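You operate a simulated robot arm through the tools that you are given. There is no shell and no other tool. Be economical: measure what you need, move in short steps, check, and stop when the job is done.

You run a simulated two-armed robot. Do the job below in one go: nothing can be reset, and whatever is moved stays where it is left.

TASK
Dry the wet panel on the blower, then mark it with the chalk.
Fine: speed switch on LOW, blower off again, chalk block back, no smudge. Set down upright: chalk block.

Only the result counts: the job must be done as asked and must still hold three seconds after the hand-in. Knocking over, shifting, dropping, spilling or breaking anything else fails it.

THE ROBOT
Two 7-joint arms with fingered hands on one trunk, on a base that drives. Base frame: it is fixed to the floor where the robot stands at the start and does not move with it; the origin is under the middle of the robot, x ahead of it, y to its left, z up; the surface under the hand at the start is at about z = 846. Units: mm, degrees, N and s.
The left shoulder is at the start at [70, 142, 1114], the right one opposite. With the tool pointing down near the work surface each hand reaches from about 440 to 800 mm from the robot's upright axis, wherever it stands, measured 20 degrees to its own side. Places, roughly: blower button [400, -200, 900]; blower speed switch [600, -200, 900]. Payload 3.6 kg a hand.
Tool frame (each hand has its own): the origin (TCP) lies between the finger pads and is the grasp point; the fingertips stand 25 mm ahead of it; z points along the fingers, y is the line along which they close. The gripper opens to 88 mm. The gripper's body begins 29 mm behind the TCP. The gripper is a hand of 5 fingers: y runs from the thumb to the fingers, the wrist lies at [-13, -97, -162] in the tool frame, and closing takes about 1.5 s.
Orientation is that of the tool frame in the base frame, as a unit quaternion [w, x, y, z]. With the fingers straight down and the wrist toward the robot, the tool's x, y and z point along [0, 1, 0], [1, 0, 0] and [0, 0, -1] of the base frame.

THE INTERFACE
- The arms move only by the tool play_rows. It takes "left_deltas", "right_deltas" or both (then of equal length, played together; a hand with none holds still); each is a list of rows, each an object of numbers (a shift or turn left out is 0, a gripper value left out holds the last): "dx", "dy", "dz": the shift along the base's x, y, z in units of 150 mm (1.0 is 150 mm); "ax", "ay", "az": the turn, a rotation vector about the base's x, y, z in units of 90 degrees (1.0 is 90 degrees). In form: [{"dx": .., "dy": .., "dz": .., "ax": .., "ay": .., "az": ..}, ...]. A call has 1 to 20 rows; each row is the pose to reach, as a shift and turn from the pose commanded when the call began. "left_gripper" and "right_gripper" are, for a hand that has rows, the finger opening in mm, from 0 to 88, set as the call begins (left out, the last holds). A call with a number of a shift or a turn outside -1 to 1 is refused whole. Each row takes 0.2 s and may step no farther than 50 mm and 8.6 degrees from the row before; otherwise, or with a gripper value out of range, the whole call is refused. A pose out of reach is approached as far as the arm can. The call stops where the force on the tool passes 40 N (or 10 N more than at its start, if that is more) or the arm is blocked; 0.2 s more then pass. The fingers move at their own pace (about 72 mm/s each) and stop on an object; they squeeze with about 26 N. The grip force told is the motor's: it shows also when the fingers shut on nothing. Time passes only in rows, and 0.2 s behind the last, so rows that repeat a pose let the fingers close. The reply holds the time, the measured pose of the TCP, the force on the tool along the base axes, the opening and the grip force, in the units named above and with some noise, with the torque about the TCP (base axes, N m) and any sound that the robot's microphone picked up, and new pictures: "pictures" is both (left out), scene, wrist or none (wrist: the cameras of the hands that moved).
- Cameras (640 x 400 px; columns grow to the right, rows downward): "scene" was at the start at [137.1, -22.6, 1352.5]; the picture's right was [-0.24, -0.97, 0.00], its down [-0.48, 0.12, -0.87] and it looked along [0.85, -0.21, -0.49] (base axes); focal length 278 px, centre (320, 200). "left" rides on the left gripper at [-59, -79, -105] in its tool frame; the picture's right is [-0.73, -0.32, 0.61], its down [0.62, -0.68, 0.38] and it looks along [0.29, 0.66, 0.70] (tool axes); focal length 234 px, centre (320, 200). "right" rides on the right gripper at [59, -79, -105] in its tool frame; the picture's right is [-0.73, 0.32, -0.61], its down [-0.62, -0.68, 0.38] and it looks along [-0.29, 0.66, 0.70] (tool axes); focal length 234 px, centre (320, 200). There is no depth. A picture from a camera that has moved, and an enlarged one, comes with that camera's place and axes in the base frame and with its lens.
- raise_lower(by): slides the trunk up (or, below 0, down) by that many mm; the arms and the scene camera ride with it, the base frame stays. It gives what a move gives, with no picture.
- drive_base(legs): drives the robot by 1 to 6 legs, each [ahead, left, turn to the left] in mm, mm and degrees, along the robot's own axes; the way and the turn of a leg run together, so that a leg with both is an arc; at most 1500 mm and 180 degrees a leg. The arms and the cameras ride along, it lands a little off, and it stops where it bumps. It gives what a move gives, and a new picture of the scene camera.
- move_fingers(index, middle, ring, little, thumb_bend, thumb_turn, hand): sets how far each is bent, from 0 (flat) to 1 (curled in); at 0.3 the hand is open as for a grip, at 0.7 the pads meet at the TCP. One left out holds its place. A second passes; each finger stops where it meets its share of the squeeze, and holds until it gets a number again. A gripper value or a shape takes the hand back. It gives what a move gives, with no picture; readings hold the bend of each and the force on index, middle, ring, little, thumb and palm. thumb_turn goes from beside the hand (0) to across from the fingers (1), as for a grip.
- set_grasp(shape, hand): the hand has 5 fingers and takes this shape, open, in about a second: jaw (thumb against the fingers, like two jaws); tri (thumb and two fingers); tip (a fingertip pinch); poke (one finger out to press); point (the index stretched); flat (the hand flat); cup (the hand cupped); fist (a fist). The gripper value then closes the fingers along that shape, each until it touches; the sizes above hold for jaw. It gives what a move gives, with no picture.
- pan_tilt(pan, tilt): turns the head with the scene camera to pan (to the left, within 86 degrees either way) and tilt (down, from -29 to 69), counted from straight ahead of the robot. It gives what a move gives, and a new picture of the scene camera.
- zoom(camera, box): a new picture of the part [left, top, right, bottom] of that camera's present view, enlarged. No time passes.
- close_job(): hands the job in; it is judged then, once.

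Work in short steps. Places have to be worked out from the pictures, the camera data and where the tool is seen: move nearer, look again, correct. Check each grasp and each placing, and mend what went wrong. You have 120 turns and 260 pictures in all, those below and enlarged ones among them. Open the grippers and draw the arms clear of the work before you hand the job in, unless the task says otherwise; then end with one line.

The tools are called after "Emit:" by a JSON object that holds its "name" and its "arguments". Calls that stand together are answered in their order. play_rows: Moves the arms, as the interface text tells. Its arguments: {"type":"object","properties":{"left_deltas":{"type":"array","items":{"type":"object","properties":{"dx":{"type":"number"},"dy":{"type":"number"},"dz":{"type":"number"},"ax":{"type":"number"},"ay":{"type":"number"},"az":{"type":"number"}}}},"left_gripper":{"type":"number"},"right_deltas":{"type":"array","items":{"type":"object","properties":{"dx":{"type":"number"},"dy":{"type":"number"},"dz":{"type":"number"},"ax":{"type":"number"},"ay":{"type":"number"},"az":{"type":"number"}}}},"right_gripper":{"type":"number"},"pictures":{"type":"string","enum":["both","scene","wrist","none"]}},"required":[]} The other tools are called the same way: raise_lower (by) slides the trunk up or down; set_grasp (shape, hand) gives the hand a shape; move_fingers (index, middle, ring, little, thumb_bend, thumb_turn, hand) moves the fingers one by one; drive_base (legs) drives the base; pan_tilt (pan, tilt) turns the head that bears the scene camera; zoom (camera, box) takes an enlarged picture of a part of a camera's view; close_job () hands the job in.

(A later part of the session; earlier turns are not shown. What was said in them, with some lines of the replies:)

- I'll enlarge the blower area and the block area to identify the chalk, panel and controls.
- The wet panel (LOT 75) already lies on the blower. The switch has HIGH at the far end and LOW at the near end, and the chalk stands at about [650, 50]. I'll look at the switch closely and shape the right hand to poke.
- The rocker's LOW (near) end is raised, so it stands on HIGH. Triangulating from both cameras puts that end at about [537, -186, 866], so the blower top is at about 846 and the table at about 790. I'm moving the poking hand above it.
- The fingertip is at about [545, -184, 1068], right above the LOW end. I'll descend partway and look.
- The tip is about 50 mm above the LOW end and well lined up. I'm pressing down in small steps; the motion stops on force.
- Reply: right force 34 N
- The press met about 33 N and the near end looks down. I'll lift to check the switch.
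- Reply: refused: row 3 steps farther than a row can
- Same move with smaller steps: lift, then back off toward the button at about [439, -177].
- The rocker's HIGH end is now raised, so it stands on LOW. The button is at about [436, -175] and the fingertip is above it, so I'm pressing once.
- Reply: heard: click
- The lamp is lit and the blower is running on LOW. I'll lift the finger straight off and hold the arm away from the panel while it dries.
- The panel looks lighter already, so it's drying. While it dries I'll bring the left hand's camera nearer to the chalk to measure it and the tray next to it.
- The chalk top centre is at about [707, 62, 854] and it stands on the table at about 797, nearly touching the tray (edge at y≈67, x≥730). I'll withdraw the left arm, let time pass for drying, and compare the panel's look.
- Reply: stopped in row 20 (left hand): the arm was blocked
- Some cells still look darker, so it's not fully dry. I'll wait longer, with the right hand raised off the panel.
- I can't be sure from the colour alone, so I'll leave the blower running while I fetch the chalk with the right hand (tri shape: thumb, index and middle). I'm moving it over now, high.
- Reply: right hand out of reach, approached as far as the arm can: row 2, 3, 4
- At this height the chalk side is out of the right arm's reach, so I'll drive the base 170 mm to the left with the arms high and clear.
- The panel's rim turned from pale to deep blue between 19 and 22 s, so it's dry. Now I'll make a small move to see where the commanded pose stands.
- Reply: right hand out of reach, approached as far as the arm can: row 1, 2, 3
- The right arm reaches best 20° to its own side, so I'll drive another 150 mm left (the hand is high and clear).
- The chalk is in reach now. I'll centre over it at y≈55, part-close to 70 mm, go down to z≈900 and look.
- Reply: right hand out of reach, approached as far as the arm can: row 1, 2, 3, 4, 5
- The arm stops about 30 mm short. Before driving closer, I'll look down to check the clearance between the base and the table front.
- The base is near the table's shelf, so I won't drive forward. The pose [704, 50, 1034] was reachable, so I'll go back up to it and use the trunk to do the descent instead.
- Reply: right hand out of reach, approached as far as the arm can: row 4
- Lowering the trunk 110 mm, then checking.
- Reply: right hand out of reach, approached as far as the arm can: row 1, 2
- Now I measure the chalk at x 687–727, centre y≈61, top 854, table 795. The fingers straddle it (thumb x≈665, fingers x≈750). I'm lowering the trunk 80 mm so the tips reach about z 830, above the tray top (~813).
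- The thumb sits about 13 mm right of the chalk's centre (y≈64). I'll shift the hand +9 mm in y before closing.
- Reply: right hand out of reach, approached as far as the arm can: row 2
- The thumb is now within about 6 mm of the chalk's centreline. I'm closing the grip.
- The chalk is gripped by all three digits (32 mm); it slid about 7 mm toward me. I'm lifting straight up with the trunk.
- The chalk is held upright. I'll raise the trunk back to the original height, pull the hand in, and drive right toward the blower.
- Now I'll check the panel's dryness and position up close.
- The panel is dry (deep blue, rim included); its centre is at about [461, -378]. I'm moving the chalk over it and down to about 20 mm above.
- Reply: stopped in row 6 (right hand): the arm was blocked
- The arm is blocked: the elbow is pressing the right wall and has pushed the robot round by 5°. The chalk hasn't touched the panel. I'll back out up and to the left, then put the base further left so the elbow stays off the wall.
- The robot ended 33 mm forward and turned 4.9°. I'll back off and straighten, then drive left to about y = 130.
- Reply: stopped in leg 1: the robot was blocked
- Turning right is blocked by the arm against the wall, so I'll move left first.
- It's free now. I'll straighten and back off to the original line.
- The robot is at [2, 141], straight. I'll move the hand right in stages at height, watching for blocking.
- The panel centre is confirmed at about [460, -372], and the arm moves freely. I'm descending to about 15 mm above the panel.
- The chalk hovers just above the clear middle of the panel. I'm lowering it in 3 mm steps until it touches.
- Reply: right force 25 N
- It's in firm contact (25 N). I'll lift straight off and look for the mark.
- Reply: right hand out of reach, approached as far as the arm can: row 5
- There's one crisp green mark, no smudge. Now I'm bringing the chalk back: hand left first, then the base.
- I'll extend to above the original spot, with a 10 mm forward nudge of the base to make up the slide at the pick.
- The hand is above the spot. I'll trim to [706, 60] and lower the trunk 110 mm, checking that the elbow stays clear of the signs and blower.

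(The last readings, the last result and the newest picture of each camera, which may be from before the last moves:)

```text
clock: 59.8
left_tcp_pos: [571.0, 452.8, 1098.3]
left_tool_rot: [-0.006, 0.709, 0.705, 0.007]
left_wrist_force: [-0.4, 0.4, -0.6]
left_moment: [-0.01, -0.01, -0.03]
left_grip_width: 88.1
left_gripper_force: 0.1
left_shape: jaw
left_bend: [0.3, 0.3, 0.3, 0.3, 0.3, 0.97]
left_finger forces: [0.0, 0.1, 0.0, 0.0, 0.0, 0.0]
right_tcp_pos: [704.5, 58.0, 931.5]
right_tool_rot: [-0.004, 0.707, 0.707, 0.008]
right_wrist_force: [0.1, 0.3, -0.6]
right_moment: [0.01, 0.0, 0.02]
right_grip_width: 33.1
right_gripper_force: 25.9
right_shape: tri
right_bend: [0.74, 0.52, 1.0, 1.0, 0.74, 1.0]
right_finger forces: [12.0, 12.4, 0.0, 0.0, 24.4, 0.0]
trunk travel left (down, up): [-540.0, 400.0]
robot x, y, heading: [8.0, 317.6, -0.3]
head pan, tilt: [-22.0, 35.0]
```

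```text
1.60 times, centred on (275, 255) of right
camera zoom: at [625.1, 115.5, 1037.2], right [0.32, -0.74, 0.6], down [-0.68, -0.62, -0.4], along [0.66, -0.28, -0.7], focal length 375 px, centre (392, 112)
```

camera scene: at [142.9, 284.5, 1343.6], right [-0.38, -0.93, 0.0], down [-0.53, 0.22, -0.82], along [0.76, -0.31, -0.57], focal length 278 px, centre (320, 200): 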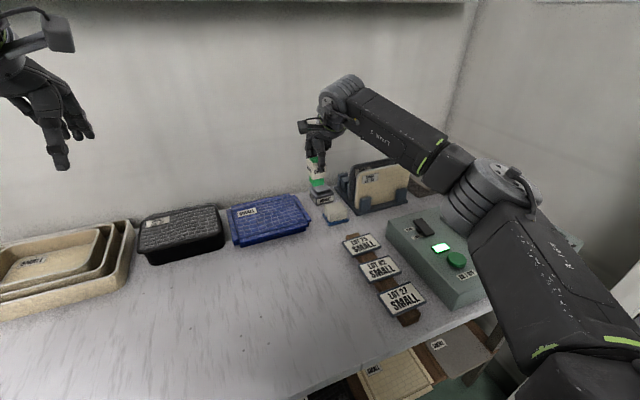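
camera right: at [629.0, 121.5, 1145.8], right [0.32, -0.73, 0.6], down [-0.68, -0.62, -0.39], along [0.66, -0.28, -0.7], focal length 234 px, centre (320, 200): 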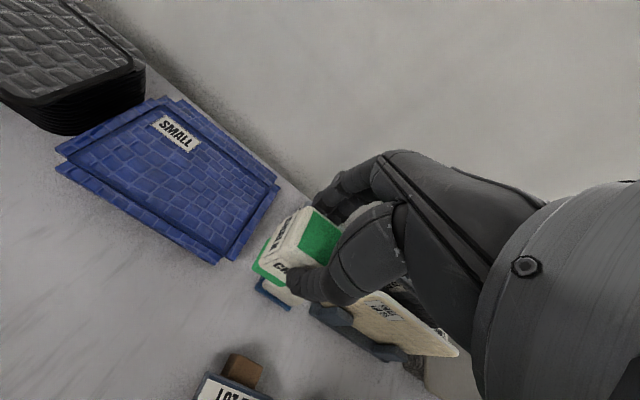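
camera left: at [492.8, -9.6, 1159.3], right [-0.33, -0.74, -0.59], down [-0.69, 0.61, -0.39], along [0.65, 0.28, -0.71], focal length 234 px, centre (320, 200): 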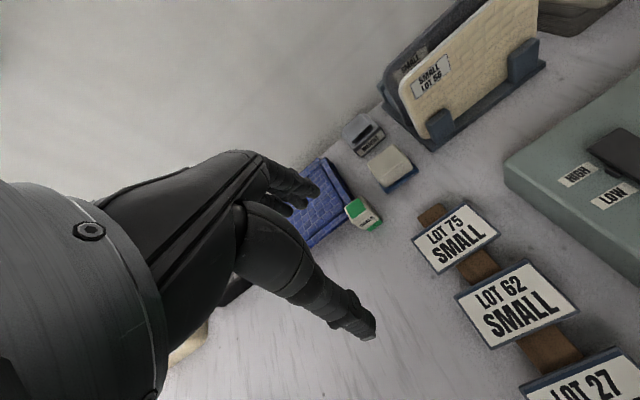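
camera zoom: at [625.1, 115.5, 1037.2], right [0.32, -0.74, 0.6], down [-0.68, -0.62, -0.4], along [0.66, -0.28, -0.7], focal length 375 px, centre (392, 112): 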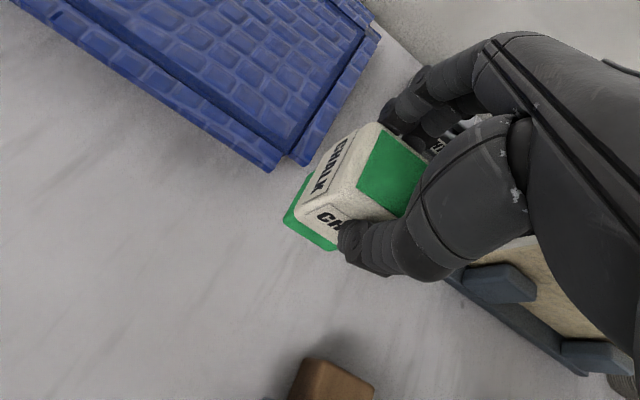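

There's clearance for another 80 mm. I'll lower by 73 and then creep down.

Emit:
{"name": "raise_lower", "arguments": {"by": -73}}

Emit:
{"name": "zoom", "arguments": {"camera": "scene", "box": [270, 110, 360, 190]}}

Emit:
{"name": "zoom", "arguments": {"camera": "right", "box": [200, 150, 370, 320]}}

```text
clock: 60.9
left_tcp_pos: [571.3, 452.7, 1024.4]
left_tool_rot: [-0.008, 0.709, 0.705, 0.006]
left_wrist_force: [0.7, 0.2, 0.3]
left_moment: [-0.03, -0.02, 0.0]
left_grip_width: 87.8
left_gripper_force: 0.0
left_shape: jaw
left_bend: [0.3, 0.3, 0.3, 0.3, 0.3, 0.97]
left_finger forces: [0.1, 0.0, 0.0, 0.1, 0.1, 0.0]
right_tcp_pos: [705.8, 59.2, 858.4]
right_tool_rot: [-0.004, 0.707, 0.708, 0.006]
right_wrist_force: [-0.2, -0.5, -1.0]
right_moment: [0.02, -0.02, 0.02]
right_grip_width: 33.0
right_gripper_force: 26.0
right_shape: tri
right_bend: [0.74, 0.52, 1.0, 1.0, 0.74, 1.0]
right_finger forces: [12.0, 12.3, 0.0, 0.0, 24.3, 0.0]
trunk travel left (down, up): [-467.0, 473.0]
robot x, y, heading: [11.1, 315.1, -0.1]
head pan, tilt: [-22.0, 35.0]
```

```text
5.00 times, centred on (315, 150) of scene
camera zoom: at [141.4, 283.4, 1160.7], right [-0.38, -0.93, 0.0], down [-0.53, 0.22, -0.82], along [0.76, -0.31, -0.57], focal length 1389 px, centre (345, 450)
```

zoom: 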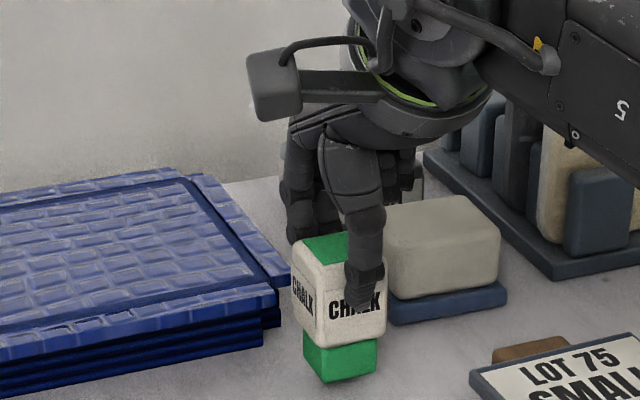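

```text
2.35 times, centred on (285, 235) of right
camera zoom: at [625.0, 115.5, 964.2], right [0.32, -0.74, 0.6], down [-0.68, -0.62, -0.4], along [0.66, -0.28, -0.7], focal length 551 px, centre (402, 118)
```

zoom: 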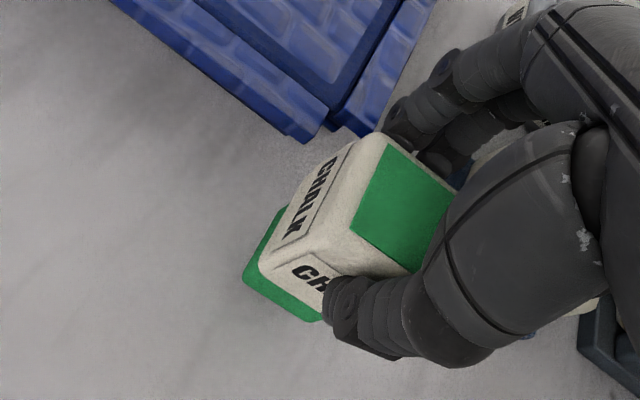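

It's well placed, clear of the tray. I'm creeping down until the table is felt.

Emit:
{"name": "raise_lower", "arguments": {"by": -4}}

Emit:
{"name": "raise_lower", "arguments": {"by": -2}}

```text
clock: 61.5
left_tcp_pos: [571.2, 452.2, 1019.9]
left_tool_rot: [-0.007, 0.709, 0.705, 0.007]
left_wrist_force: [0.5, 0.6, 0.6]
left_moment: [0.01, 0.0, 0.0]
left_grip_width: 87.8
left_gripper_force: 0.2
left_shape: jaw
left_bend: [0.3, 0.3, 0.3, 0.3, 0.3, 0.97]
left_finger forces: [0.0, 0.0, 0.0, 0.1, 0.0, 0.0]
right_tcp_pos: [705.9, 57.9, 855.3]
right_tool_rot: [-0.005, 0.707, 0.707, 0.006]
right_wrist_force: [0.8, -0.7, 0.3]
right_moment: [0.02, 0.0, -0.02]
right_grip_width: 32.6
right_gripper_force: 25.9
right_shape: tri
right_bend: [0.74, 0.52, 1.0, 1.0, 0.74, 1.0]
right_finger forces: [12.1, 12.3, 0.0, 0.1, 24.4, 0.0]
trunk travel left (down, up): [-463.0, 477.0]
robot x, y, heading: [9.3, 320.7, -0.4]
head pan, tilt: [-22.0, 35.0]
```

```text
clock: 62.0
left_tcp_pos: [572.1, 451.7, 1019.6]
left_tool_rot: [-0.007, 0.708, 0.706, 0.006]
left_wrist_force: [-0.5, -0.3, -0.4]
left_moment: [-0.02, 0.0, 0.01]
left_grip_width: 87.9
left_gripper_force: 0.2
left_shape: jaw
left_bend: [0.3, 0.3, 0.3, 0.3, 0.3, 0.97]
left_finger forces: [0.1, 0.0, 0.0, 0.0, 0.1, 0.0]
right_tcp_pos: [704.8, 59.5, 852.6]
right_tool_rot: [-0.005, 0.708, 0.707, 0.007]
right_wrist_force: [-0.5, -0.4, -0.7]
right_moment: [-0.02, 0.0, -0.03]
right_grip_width: 33.2
right_gripper_force: 25.8
right_shape: tri
right_bend: [0.74, 0.52, 1.0, 1.0, 0.74, 1.0]
right_finger forces: [12.2, 12.2, 0.0, 0.0, 24.5, 0.1]
trunk travel left (down, up): [-461.0, 479.0]
robot x, y, heading: [13.0, 318.8, -0.3]
head pan, tilt: [-22.0, 35.0]
```

No contact force yet, so I'll go down a bit further.

Emit:
{"name": "raise_lower", "arguments": {"by": -2}}

Emit:
{"name": "raise_lower", "arguments": {"by": -1.5}}

Emit:
{"name": "zoom", "arguments": {"camera": "scene", "box": [280, 120, 350, 190]}}

```text
clock: 62.5
left_tcp_pos: [572.2, 452.9, 1017.3]
left_tool_rot: [-0.007, 0.708, 0.706, 0.007]
left_wrist_force: [-0.2, -0.4, -0.6]
left_moment: [-0.01, -0.02, 0.0]
left_grip_width: 88.0
left_gripper_force: 0.1
left_shape: jaw
left_bend: [0.3, 0.3, 0.3, 0.3, 0.3, 0.97]
left_finger forces: [0.0, 0.1, 0.0, 0.0, 0.1, 0.0]
right_tcp_pos: [705.8, 58.3, 851.2]
right_tool_rot: [-0.003, 0.707, 0.707, 0.007]
right_wrist_force: [-0.2, 0.7, 0.8]
right_moment: [0.02, -0.04, -0.04]
right_grip_width: 32.8
right_gripper_force: 26.0
right_shape: tri
right_bend: [0.74, 0.52, 1.0, 1.0, 0.74, 1.0]
right_finger forces: [12.2, 12.4, 0.0, 0.1, 24.3, 0.1]
trunk travel left (down, up): [-459.0, 481.0]
robot x, y, heading: [10.2, 315.9, -0.1]
head pan, tilt: [-22.0, 35.0]
```

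```text
clock: 63.0
left_tcp_pos: [572.2, 453.0, 1016.2]
left_tool_rot: [-0.007, 0.709, 0.705, 0.006]
left_wrist_force: [-0.2, 0.1, 0.3]
left_moment: [-0.03, -0.01, 0.0]
left_grip_width: 87.9
left_gripper_force: 0.1
left_shape: jaw
left_bend: [0.3, 0.3, 0.3, 0.3, 0.3, 0.97]
left_finger forces: [0.1, 0.0, 0.1, 0.0, 0.0, 0.0]
right_tcp_pos: [705.1, 59.1, 850.0]
right_tool_rot: [-0.002, 0.707, 0.707, 0.008]
right_wrist_force: [0.9, -0.4, 6.7]
right_moment: [-0.02, -0.02, 0.0]
right_grip_width: 32.8
right_gripper_force: 26.2
right_shape: tri
right_bend: [0.74, 0.52, 1.0, 1.0, 0.74, 1.0]
right_finger forces: [12.6, 13.0, 0.1, 0.0, 24.1, 0.0]
trunk travel left (down, up): [-458.0, 482.0]
robot x, y, heading: [8.5, 317.6, -0.3]
head pan, tilt: [-22.0, 35.0]
```

```text
5.71 times, centred on (315, 155) of scene
camera zoom: at [141.0, 283.7, 1151.4], right [-0.38, -0.93, 0.0], down [-0.53, 0.22, -0.82], along [0.76, -0.31, -0.57], focal length 1587 px, centre (349, 457)
```

zoom: 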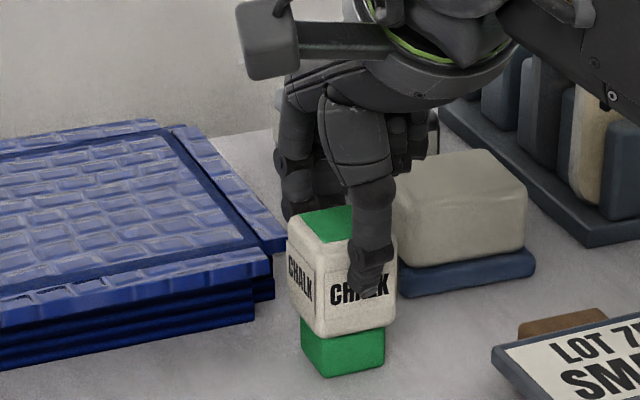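

The chalk rests on the table (6.7 N). I'm opening the fingers to 70 mm.

Emit:
{"name": "play_rows", "arguments": {"right_deltas": [{"dz": 0}, {"dz": 0}, {"dz": 0}, {"dz": 0}, {"dz": 0}, {"dz": 0}], "right_gripper": 70, "pictures": "wrist"}}

Emit:
{"name": "zoom", "arguments": {"camera": "scene", "box": [280, 120, 350, 190]}}

```text
clock: 64.4
left_tcp_pos: [571.8, 452.5, 1015.3]
left_tool_rot: [-0.006, 0.709, 0.705, 0.007]
left_wrist_force: [-0.1, -0.3, 0.6]
left_moment: [0.02, 0.01, 0.03]
left_grip_width: 88.0
left_gripper_force: 0.0
left_shape: jaw
left_bend: [0.3, 0.3, 0.3, 0.3, 0.3, 0.97]
left_finger forces: [0.1, 0.1, 0.0, 0.0, 0.0, 0.0]
right_tcp_pos: [704.7, 58.2, 847.3]
right_tool_rot: [-0.005, 0.707, 0.707, 0.007]
right_wrist_force: [-0.4, -0.1, -0.8]
right_moment: [0.0, -0.03, 0.02]
right_grip_width: 69.8
right_gripper_force: 0.1
right_shape: tri
right_bend: [0.27, 0.34, 0.99, 0.99, 0.5, 0.99]
right_finger forces: [0.0, 0.0, 0.0, 0.0, 0.0, 0.0]
trunk travel left (down, up): [-458.0, 482.0]
robot x, y, heading: [13.7, 321.4, -0.4]
head pan, tilt: [-22.0, 35.0]
camera right: at [625.2, 115.6, 954.5], right [0.32, -0.74, 0.6], down [-0.68, -0.62, -0.4], along [0.66, -0.28, -0.7], focal length 234 px, centre (320, 200)
```

right: 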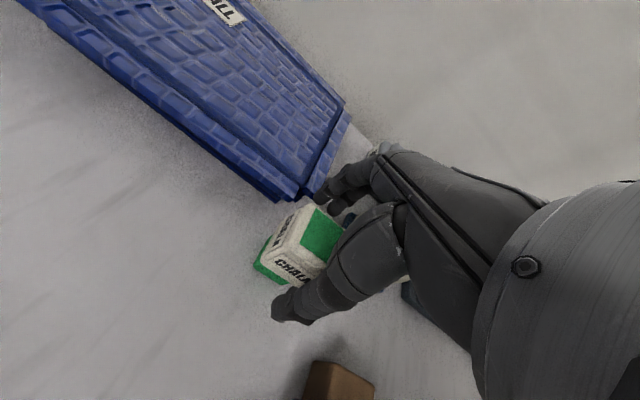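

```text
5.71 times, centred on (315, 155) of scene
camera zoom: at [141.7, 283.4, 1151.2], right [-0.38, -0.93, 0.0], down [-0.53, 0.22, -0.82], along [0.76, -0.31, -0.57], focal length 1587 px, centre (349, 457)
```

zoom: 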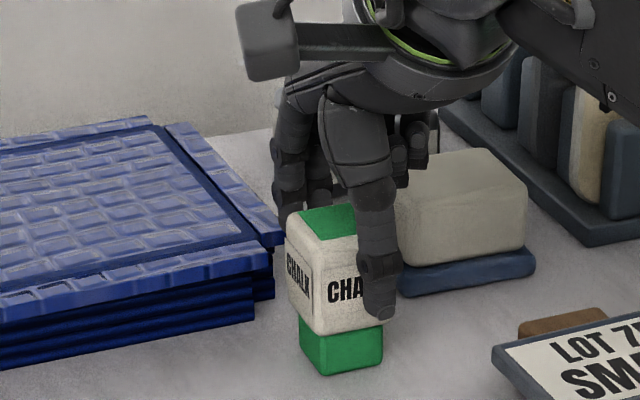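

The chalk stands freely and the fingers are clear of it. I'll raise the trunk straight up and check.

Emit:
{"name": "raise_lower", "arguments": {"by": 192}}

Emit:
{"name": "zoom", "arguments": {"camera": "scene", "box": [220, 170, 380, 270]}}

Emit:
{"name": "set_grasp", "arguments": {"hand": "right", "shape": "poke"}}

```text
clock: 66.5
left_tcp_pos: [571.0, 452.4, 1206.9]
left_tool_rot: [-0.007, 0.708, 0.706, 0.007]
left_wrist_force: [0.2, -0.2, -0.4]
left_moment: [-0.03, 0.0, -0.01]
left_grip_width: 87.6
left_gripper_force: 0.1
left_shape: jaw
left_bend: [0.3, 0.3, 0.3, 0.3, 0.3, 0.97]
left_finger forces: [0.0, 0.0, 0.0, 0.1, 0.0, 0.0]
right_tcp_pos: [704.1, 58.6, 1041.3]
right_tool_rot: [-0.005, 0.707, 0.707, 0.007]
right_wrist_force: [-0.5, -0.3, 0.7]
right_moment: [-0.02, 0.02, -0.03]
right_grip_width: 69.8
right_gripper_force: 0.0
right_shape: tri
right_bend: [0.27, 0.34, 0.99, 0.99, 0.5, 0.99]
right_finger forces: [0.0, 0.0, 0.1, 0.0, 0.1, 0.0]
trunk travel left (down, up): [-650.0, 290.0]
robot x, y, heading: [11.6, 318.0, -0.1]
head pan, tilt: [-22.0, 35.0]
```

```text
4.00 times, centred on (300, 220) of scene
camera zoom: at [141.8, 283.4, 1343.1], right [-0.38, -0.93, 0.0], down [-0.53, 0.22, -0.82], along [0.76, -0.31, -0.57], focal length 1111 px, centre (400, 120)
```

zoom: 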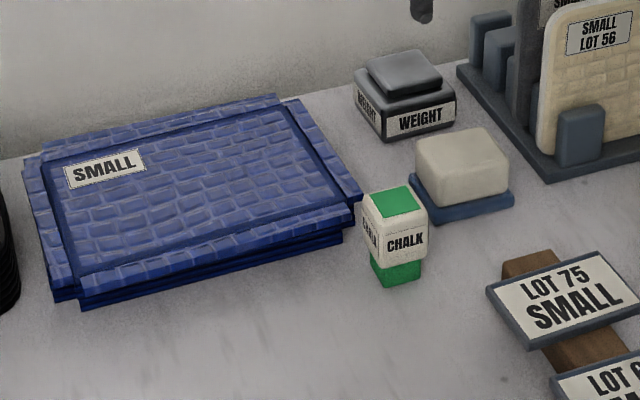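

```text
clock: 67.4
left_tcp_pos: [573.2, 452.1, 1208.0]
left_tool_rot: [-0.007, 0.709, 0.705, 0.006]
left_wrist_force: [-0.2, 0.0, 0.0]
left_moment: [0.03, 0.04, -0.02]
left_grip_width: 87.9
left_gripper_force: 0.1
left_shape: jaw
left_bend: [0.3, 0.3, 0.3, 0.3, 0.3, 0.97]
left_finger forces: [0.0, 0.1, 0.0, 0.0, 0.0, 0.0]
right_tcp_pos: [705.6, 57.1, 1040.3]
right_tool_rot: [-0.004, 0.707, 0.707, 0.007]
right_wrist_force: [-0.4, 0.2, -0.2]
right_moment: [-0.01, -0.01, 0.0]
right_grip_width: 0.1
right_gripper_force: 0.1
right_shape: poke
right_bend: [0.7, 0.7, 0.99, 0.99, 1.0, 1.0]
right_finger forces: [0.1, 0.0, 0.0, 0.0, 0.1, 0.1]
trunk travel left (down, up): [-650.0, 290.0]
robot x, y, heading: [10.0, 317.8, -0.1]
head pan, tilt: [-22.0, 35.0]
```

The chalk is back upright at about [703, 57]. Now to switch the blower off: pull back, drive right and go over the button.

Emit:
{"name": "play_rows", "arguments": {"right_deltas": [{"dx": -0.25}, {"dx": -0.5}, {"dx": -0.75}, {"dx": -1.0}], "pictures": "none"}}

Emit:
{"name": "drive_base", "arguments": {"legs": [[-10, -250, 0]]}}

```text
clock: 68.4
left_tcp_pos: [569.9, 452.7, 1207.9]
left_tool_rot: [-0.006, 0.708, 0.706, 0.007]
left_wrist_force: [0.4, 0.5, -0.6]
left_moment: [0.04, 0.02, 0.0]
left_grip_width: 87.7
left_gripper_force: 0.1
left_shape: jaw
left_bend: [0.3, 0.3, 0.3, 0.3, 0.3, 0.97]
left_finger forces: [0.0, 0.1, 0.0, 0.0, 0.1, 0.0]
right_tcp_pos: [553.2, 58.0, 1040.4]
right_tool_rot: [-0.004, 0.707, 0.707, 0.008]
right_wrist_force: [-0.4, -0.7, 0.7]
right_moment: [0.0, 0.0, 0.0]
right_grip_width: 0.4
right_gripper_force: 0.2
right_shape: poke
right_bend: [0.7, 0.7, 0.99, 0.99, 1.0, 1.0]
right_finger forces: [0.0, 0.0, 0.0, 0.1, 0.0, 0.1]
trunk travel left (down, up): [-650.0, 290.0]
robot x, y, heading: [13.4, 316.5, -0.3]
head pan, tilt: [-22.0, 35.0]
```

```text
clock: 70.2
left_tcp_pos: [560.7, 209.5, 1207.0]
left_tool_rot: [-0.006, 0.706, 0.708, 0.007]
left_wrist_force: [1.9, 0.2, -0.6]
left_moment: [0.02, 0.0, -0.02]
left_grip_width: 87.8
left_gripper_force: 0.0
left_shape: jaw
left_bend: [0.3, 0.3, 0.3, 0.3, 0.3, 0.97]
left_finger forces: [0.0, 0.0, 0.0, 0.1, 0.0, 0.1]
right_tcp_pos: [548.8, -186.6, 1039.7]
right_tool_rot: [-0.004, 0.704, 0.71, 0.006]
right_wrist_force: [-0.3, -1.1, -0.1]
right_moment: [0.01, 0.02, -0.02]
right_grip_width: 0.3
right_gripper_force: 0.1
right_shape: poke
right_bend: [0.7, 0.7, 0.99, 0.99, 1.0, 1.0]
right_finger forces: [0.1, 0.0, 0.0, 0.0, 0.0, 0.0]
trunk travel left (down, up): [-650.0, 290.0]
robot x, y, heading: [2.3, 68.3, 0.5]
head pan, tilt: [-22.0, 35.0]
camera scene: at [132.0, 36.9, 1343.2], right [-0.37, -0.93, 0.0], down [-0.53, 0.21, -0.82], along [0.76, -0.3, -0.57], focal length 278 px, centre (320, 200)
```

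scene: 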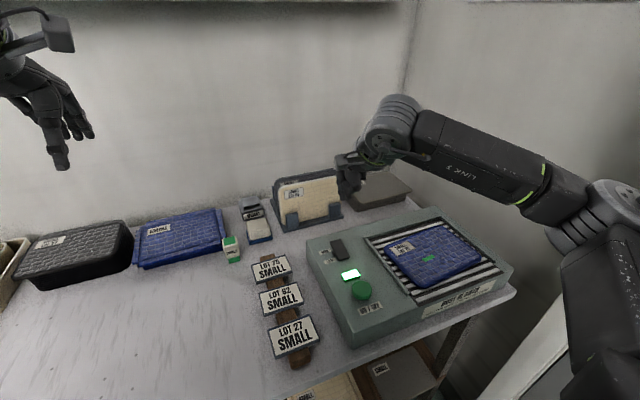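

Emit:
{"name": "play_rows", "arguments": {"right_deltas": [{"dx": -0.25, "dy": 0.02}, {"dx": -0.5, "dy": 0.04}, {"dx": -0.76, "dy": 0.06}, {"dx": -0.76, "dy": 0.06, "dz": -0.26}, {"dx": -0.76, "dy": 0.06, "dz": -0.52}]}}

Emit:
{"name": "zoom", "arguments": {"camera": "right", "box": [200, 100, 420, 300]}}

```text
clock: 71.4
left_tcp_pos: [560.8, 208.3, 1207.5]
left_tool_rot: [-0.006, 0.706, 0.708, 0.007]
left_wrist_force: [-0.6, 0.2, -0.3]
left_moment: [-0.01, 0.01, -0.04]
left_grip_width: 87.7
left_gripper_force: 0.2
left_shape: jaw
left_bend: [0.3, 0.3, 0.3, 0.3, 0.3, 0.97]
left_finger forces: [0.0, 0.0, 0.0, 0.0, 0.0, 0.0]
right_tcp_pos: [433.5, -180.0, 959.1]
right_tool_rot: [-0.004, 0.704, 0.71, 0.008]
right_wrist_force: [-0.7, -0.4, 0.9]
right_moment: [0.03, 0.0, -0.01]
right_grip_width: 0.0
right_gripper_force: 0.1
right_shape: poke
right_bend: [0.7, 0.7, 0.99, 0.99, 1.0, 1.0]
right_finger forces: [0.1, 0.0, 0.1, 0.0, 0.1, 0.0]
trunk travel left (down, up): [-650.0, 290.0]
robot x, y, heading: [1.6, 73.4, 0.1]
head pan, tilt: [-22.0, 35.0]
camera scene: at [132.1, 35.9, 1343.2], right [-0.37, -0.93, 0.0], down [-0.53, 0.21, -0.82], along [0.76, -0.3, -0.57], focal length 278 px, centre (320, 200)
camera right: at [353.7, -121.9, 1065.3], right [0.32, -0.73, 0.6], down [-0.68, -0.62, -0.4], along [0.66, -0.27, -0.7], focal length 234 px, centre (320, 200)
```

scene: 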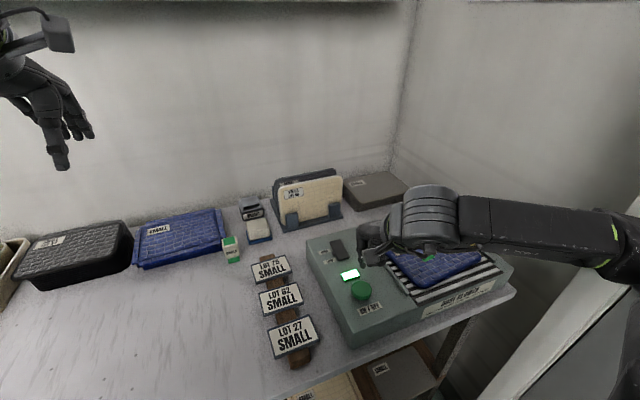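
right: 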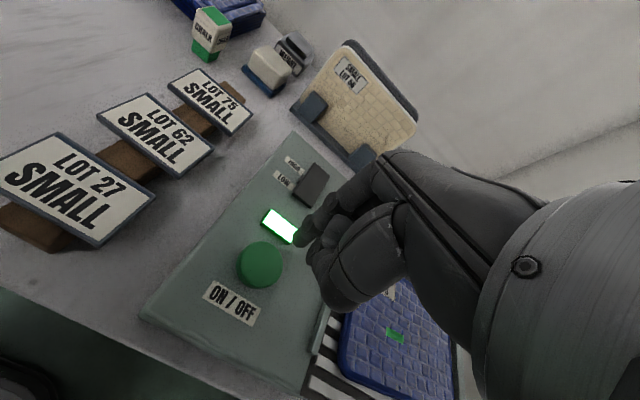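

```text
2.00 times, centred on (310, 200) of right
camera zoom: at [353.7, -121.9, 1065.3], right [0.32, -0.73, 0.6], down [-0.68, -0.62, -0.4], along [0.66, -0.27, -0.7], focal length 468 px, centre (340, 200)
```

zoom: 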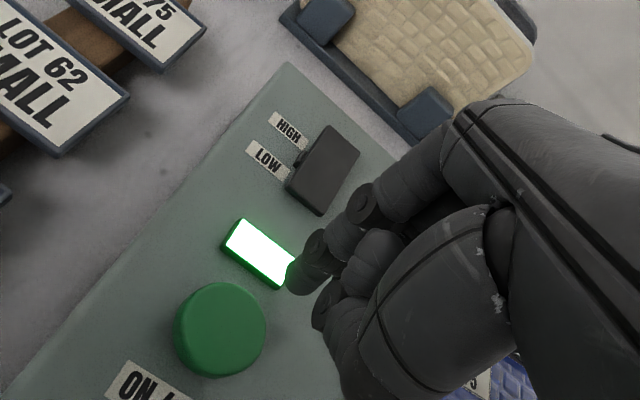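

Same position as for the first press. I'm pressing the button once.

Emit:
{"name": "play_rows", "arguments": {"right_deltas": [{"dy": 0.02, "dz": -0.2}, {"dy": 0.02, "dz": -0.35}, {"dy": 0.02, "dz": -0.4}, {"dy": 0.02, "dz": -0.43}, {"dy": 0.02, "dz": -0.46}, {"dy": 0.02, "dz": -0.49}]}}

```text
clock: 72.8
left_tcp_pos: [561.0, 209.5, 1208.7]
left_tool_rot: [-0.007, 0.706, 0.708, 0.007]
left_wrist_force: [0.5, -0.8, -0.6]
left_moment: [0.01, -0.01, 0.01]
left_grip_width: 87.8
left_gripper_force: 0.1
left_shape: jaw
left_bend: [0.3, 0.3, 0.3, 0.3, 0.3, 0.97]
left_finger forces: [0.0, 0.1, 0.0, 0.0, 0.0, 0.0]
right_tcp_pos: [432.9, -174.1, 888.2]
right_tool_rot: [-0.004, 0.704, 0.71, 0.007]
right_wrist_force: [1.2, -0.1, 3.4]
right_moment: [-0.03, -0.02, -0.02]
right_grip_width: 0.0
right_gripper_force: 0.0
right_shape: poke
right_bend: [0.7, 0.7, 0.99, 0.99, 1.0, 1.0]
right_finger forces: [0.0, 3.8, 0.0, 0.1, 0.0, 0.0]
trunk travel left (down, up): [-650.0, 290.0]
robot x, y, heading: [-0.4, 70.3, 0.1]
head pan, tilt: [-22.0, 35.0]
heard: click
camera scene: at [131.5, 36.5, 1343.3], right [-0.37, -0.93, 0.0], down [-0.53, 0.21, -0.82], along [0.76, -0.3, -0.57], focal length 278 px, centre (320, 200)
camera right: at [352.7, -117.0, 993.0], right [0.32, -0.73, 0.6], down [-0.67, -0.62, -0.4], along [0.66, -0.27, -0.7], focal length 234 px, centre (320, 200)
```

scene: 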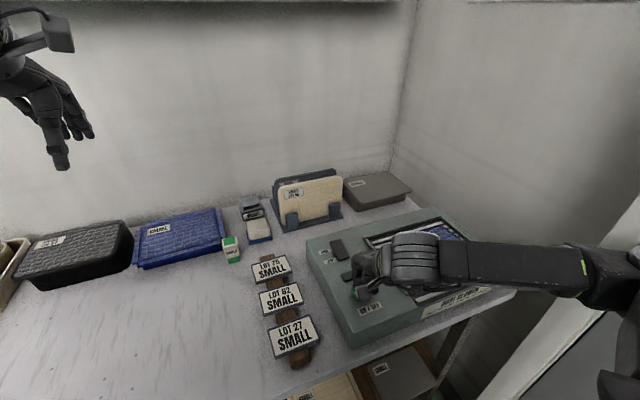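
right: 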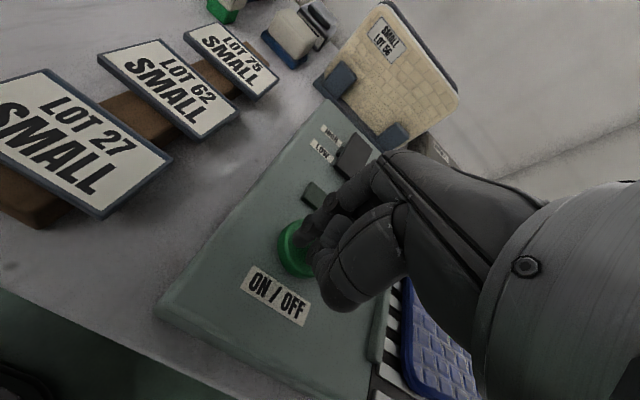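

It clicked and the lamp is out. I'll lift off and draw the arm clear.

Emit:
{"name": "play_rows", "arguments": {"right_deltas": [{"dz": 0.1}, {"dz": 0.3}, {"dz": 0.6}, {"dz": 0.9}, {"dz": 1.0, "dy": 0.25}, {"dz": 1.0, "dy": 0.5}]}}

Emit:
{"name": "set_grasp", "arguments": {"hand": "right", "shape": "jaw"}}

Emit:
{"name": "zoom", "arguments": {"camera": "scene", "box": [290, 190, 530, 350]}}

Emit:
{"name": "zoom", "arguments": {"camera": "scene", "box": [130, 170, 350, 370]}}

```text
clock: 74.2
left_tcp_pos: [561.6, 209.5, 1208.0]
left_tool_rot: [-0.005, 0.706, 0.708, 0.006]
left_wrist_force: [0.1, -0.7, -0.3]
left_moment: [-0.03, 0.03, 0.01]
left_grip_width: 87.9
left_gripper_force: 0.0
left_shape: jaw
left_bend: [0.3, 0.3, 0.3, 0.3, 0.3, 0.97]
left_finger forces: [0.0, 0.0, 0.0, 0.0, 0.1, 0.0]
right_tcp_pos: [433.9, -99.6, 1038.7]
right_tool_rot: [-0.005, 0.705, 0.709, 0.006]
right_wrist_force: [-0.2, 0.2, 0.0]
right_moment: [0.0, 0.01, 0.0]
right_grip_width: 0.0
right_gripper_force: 0.0
right_shape: poke
right_bend: [0.7, 0.7, 0.99, 0.99, 1.0, 1.0]
right_finger forces: [0.0, 0.0, 0.0, 0.0, 0.1, 0.0]
trunk travel left (down, up): [-650.0, 290.0]
robot x, y, heading: [-1.5, 70.9, -0.1]
head pan, tilt: [-22.0, 35.0]
camera scene: at [132.6, 38.1, 1343.1], right [-0.37, -0.93, 0.0], down [-0.53, 0.21, -0.82], along [0.76, -0.31, -0.57], focal length 278 px, centre (320, 200)
camera right: at [354.1, -41.7, 1144.1], right [0.33, -0.73, 0.6], down [-0.68, -0.62, -0.39], along [0.66, -0.28, -0.7], focal length 234 px, centre (320, 200)
```

scene: 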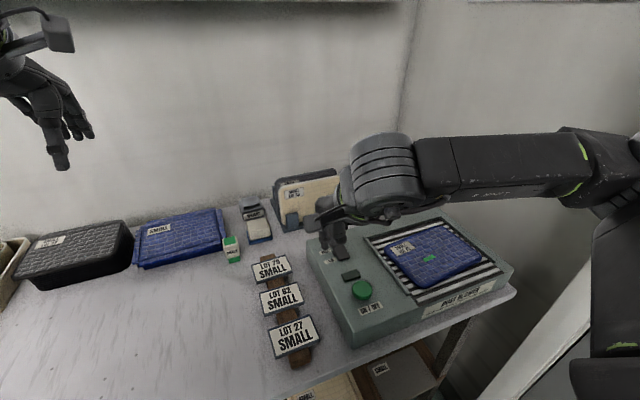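
right: 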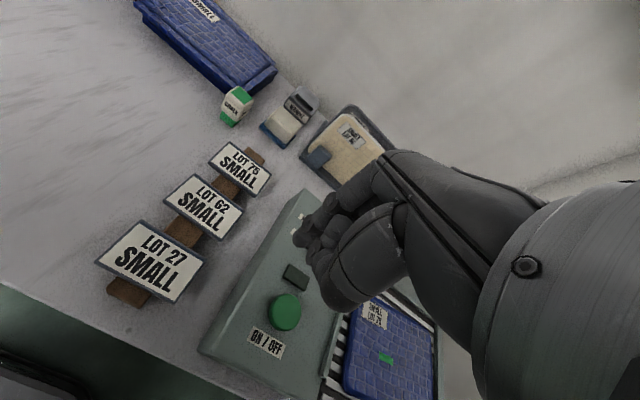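

```text
clock: 75.1
left_tcp_pos: [560.2, 208.2, 1207.0]
left_tool_rot: [-0.006, 0.707, 0.707, 0.007]
left_wrist_force: [0.5, 0.6, -0.1]
left_moment: [-0.01, -0.01, -0.01]
left_grip_width: 88.0
left_gripper_force: 0.1
left_shape: jaw
left_bend: [0.3, 0.3, 0.3, 0.3, 0.3, 0.97]
left_finger forces: [0.0, 0.0, 0.0, 0.0, 0.0, 0.0]
right_tcp_pos: [434.3, -99.9, 1039.7]
right_tool_rot: [-0.004, 0.704, 0.71, 0.007]
right_wrist_force: [0.0, 0.2, 0.5]
right_moment: [0.0, 0.06, 0.0]
right_grip_width: 88.1
right_gripper_force: 0.2
right_shape: jaw
right_bend: [0.3, 0.3, 0.3, 0.3, 0.3, 0.98]
right_finger forces: [0.1, 0.0, 0.0, 0.0, 0.0, 0.0]
trunk travel left (down, up): [-650.0, 290.0]
robot x, y, heading: [4.5, 71.1, -0.1]
head pan, tilt: [-22.0, 35.0]
```

```text
2.50 times, centred on (410, 270) of scene
camera zoom: at [132.0, 36.5, 1343.2], right [-0.37, -0.93, 0.0], down [-0.53, 0.21, -0.82], along [0.76, -0.3, -0.57], focal length 694 px, centre (95, 25)
```

zoom: 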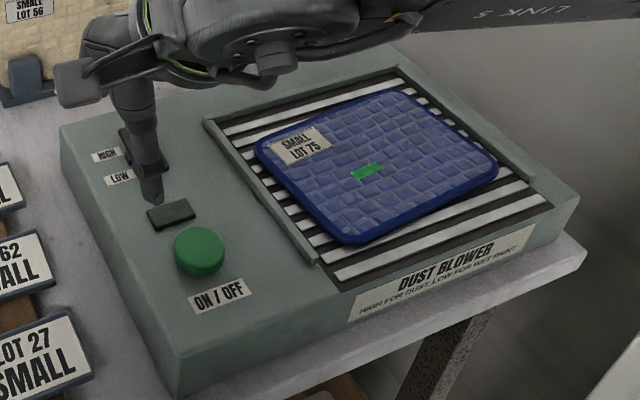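

```text
2.00 times, centred on (240, 270) of scene
camera zoom: at [132.0, 36.5, 1343.2], right [-0.37, -0.93, 0.0], down [-0.53, 0.21, -0.82], along [0.76, -0.3, -0.57], focal length 556 px, centre (480, 60)
```

zoom: 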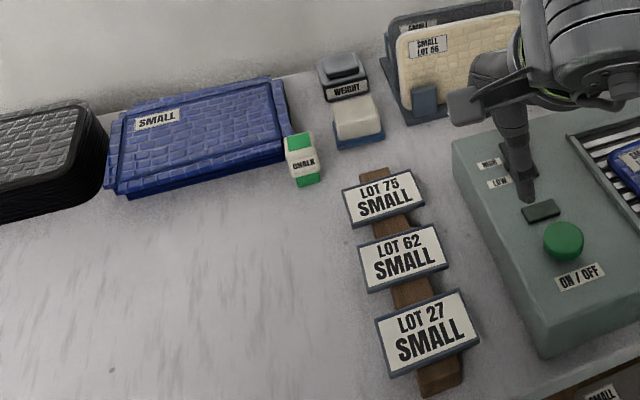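

Everything's in order: mark crisp, lamp out, switch on LOW, chalk upright and back. I'll lift the open right hand higher and take a last look at the switch before handing in.

Emit:
{"name": "play_rows", "arguments": {"right_deltas": [{"dz": 0.25}, {"dz": 0.5, "dy": 0.1}, {"dz": 0.75, "dy": 0.2}, {"dz": 0.9, "dy": 0.3}], "pictures": "scene"}}

Emit:
{"name": "zoom", "arguments": {"camera": "scene", "box": [300, 220, 400, 310]}}

```text
clock: 76.1
left_tcp_pos: [561.0, 209.3, 1206.4]
left_tool_rot: [-0.007, 0.707, 0.707, 0.006]
left_wrist_force: [0.0, -0.5, -0.1]
left_moment: [0.01, 0.03, -0.04]
left_grip_width: 87.9
left_gripper_force: 0.2
left_shape: jaw
left_bend: [0.3, 0.3, 0.3, 0.3, 0.3, 0.97]
left_finger forces: [0.1, 0.0, 0.0, 0.0, 0.0, 0.0]
right_tcp_pos: [434.4, -54.2, 1173.2]
right_tool_rot: [-0.004, 0.704, 0.71, 0.007]
right_wrist_force: [-0.4, -0.1, 0.0]
right_moment: [0.0, -0.01, -0.01]
right_grip_width: 87.9
right_gripper_force: 0.0
right_shape: jaw
right_bend: [0.3, 0.3, 0.3, 0.3, 0.3, 0.98]
right_finger forces: [0.0, 0.0, 0.0, 0.0, 0.0, 0.1]
trunk travel left (down, up): [-650.0, 290.0]
robot x, y, heading: [4.9, 70.6, -0.0]
head pan, tilt: [-22.0, 35.0]
camera scene: at [131.6, 37.4, 1343.2], right [-0.37, -0.93, 0.0], down [-0.53, 0.21, -0.82], along [0.76, -0.3, -0.57], focal length 278 px, centre (320, 200)
```

scene: 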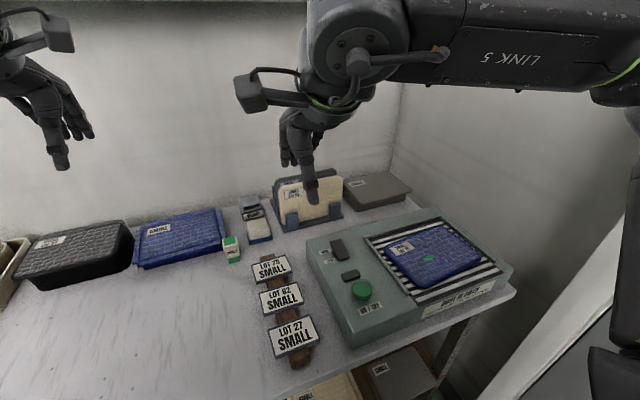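

```text
4.44 times, centred on (350, 265) of scene
camera zoom: at [131.6, 37.4, 1343.2], right [-0.37, -0.93, 0.0], down [-0.53, 0.21, -0.82], along [0.76, -0.3, -0.57], focal length 1235 px, centre (187, -89)
```

zoom: 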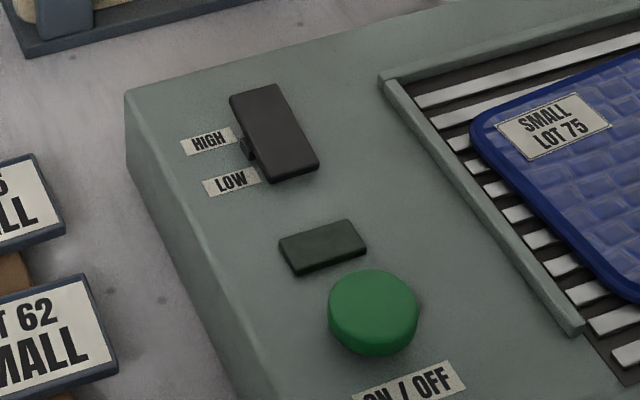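

The rocker is on LOW, the lamp is off and both hands are clear. Handing in.

Emit:
{"name": "close_job", "arguments": {}}

```text
The job is handed in.
```

The LOT 75 panel was dried on LOW and marked with one clean green chalk mark and no smudge. The blower is off, and the chalk block stands upright within about 6 mm of its starting spot.
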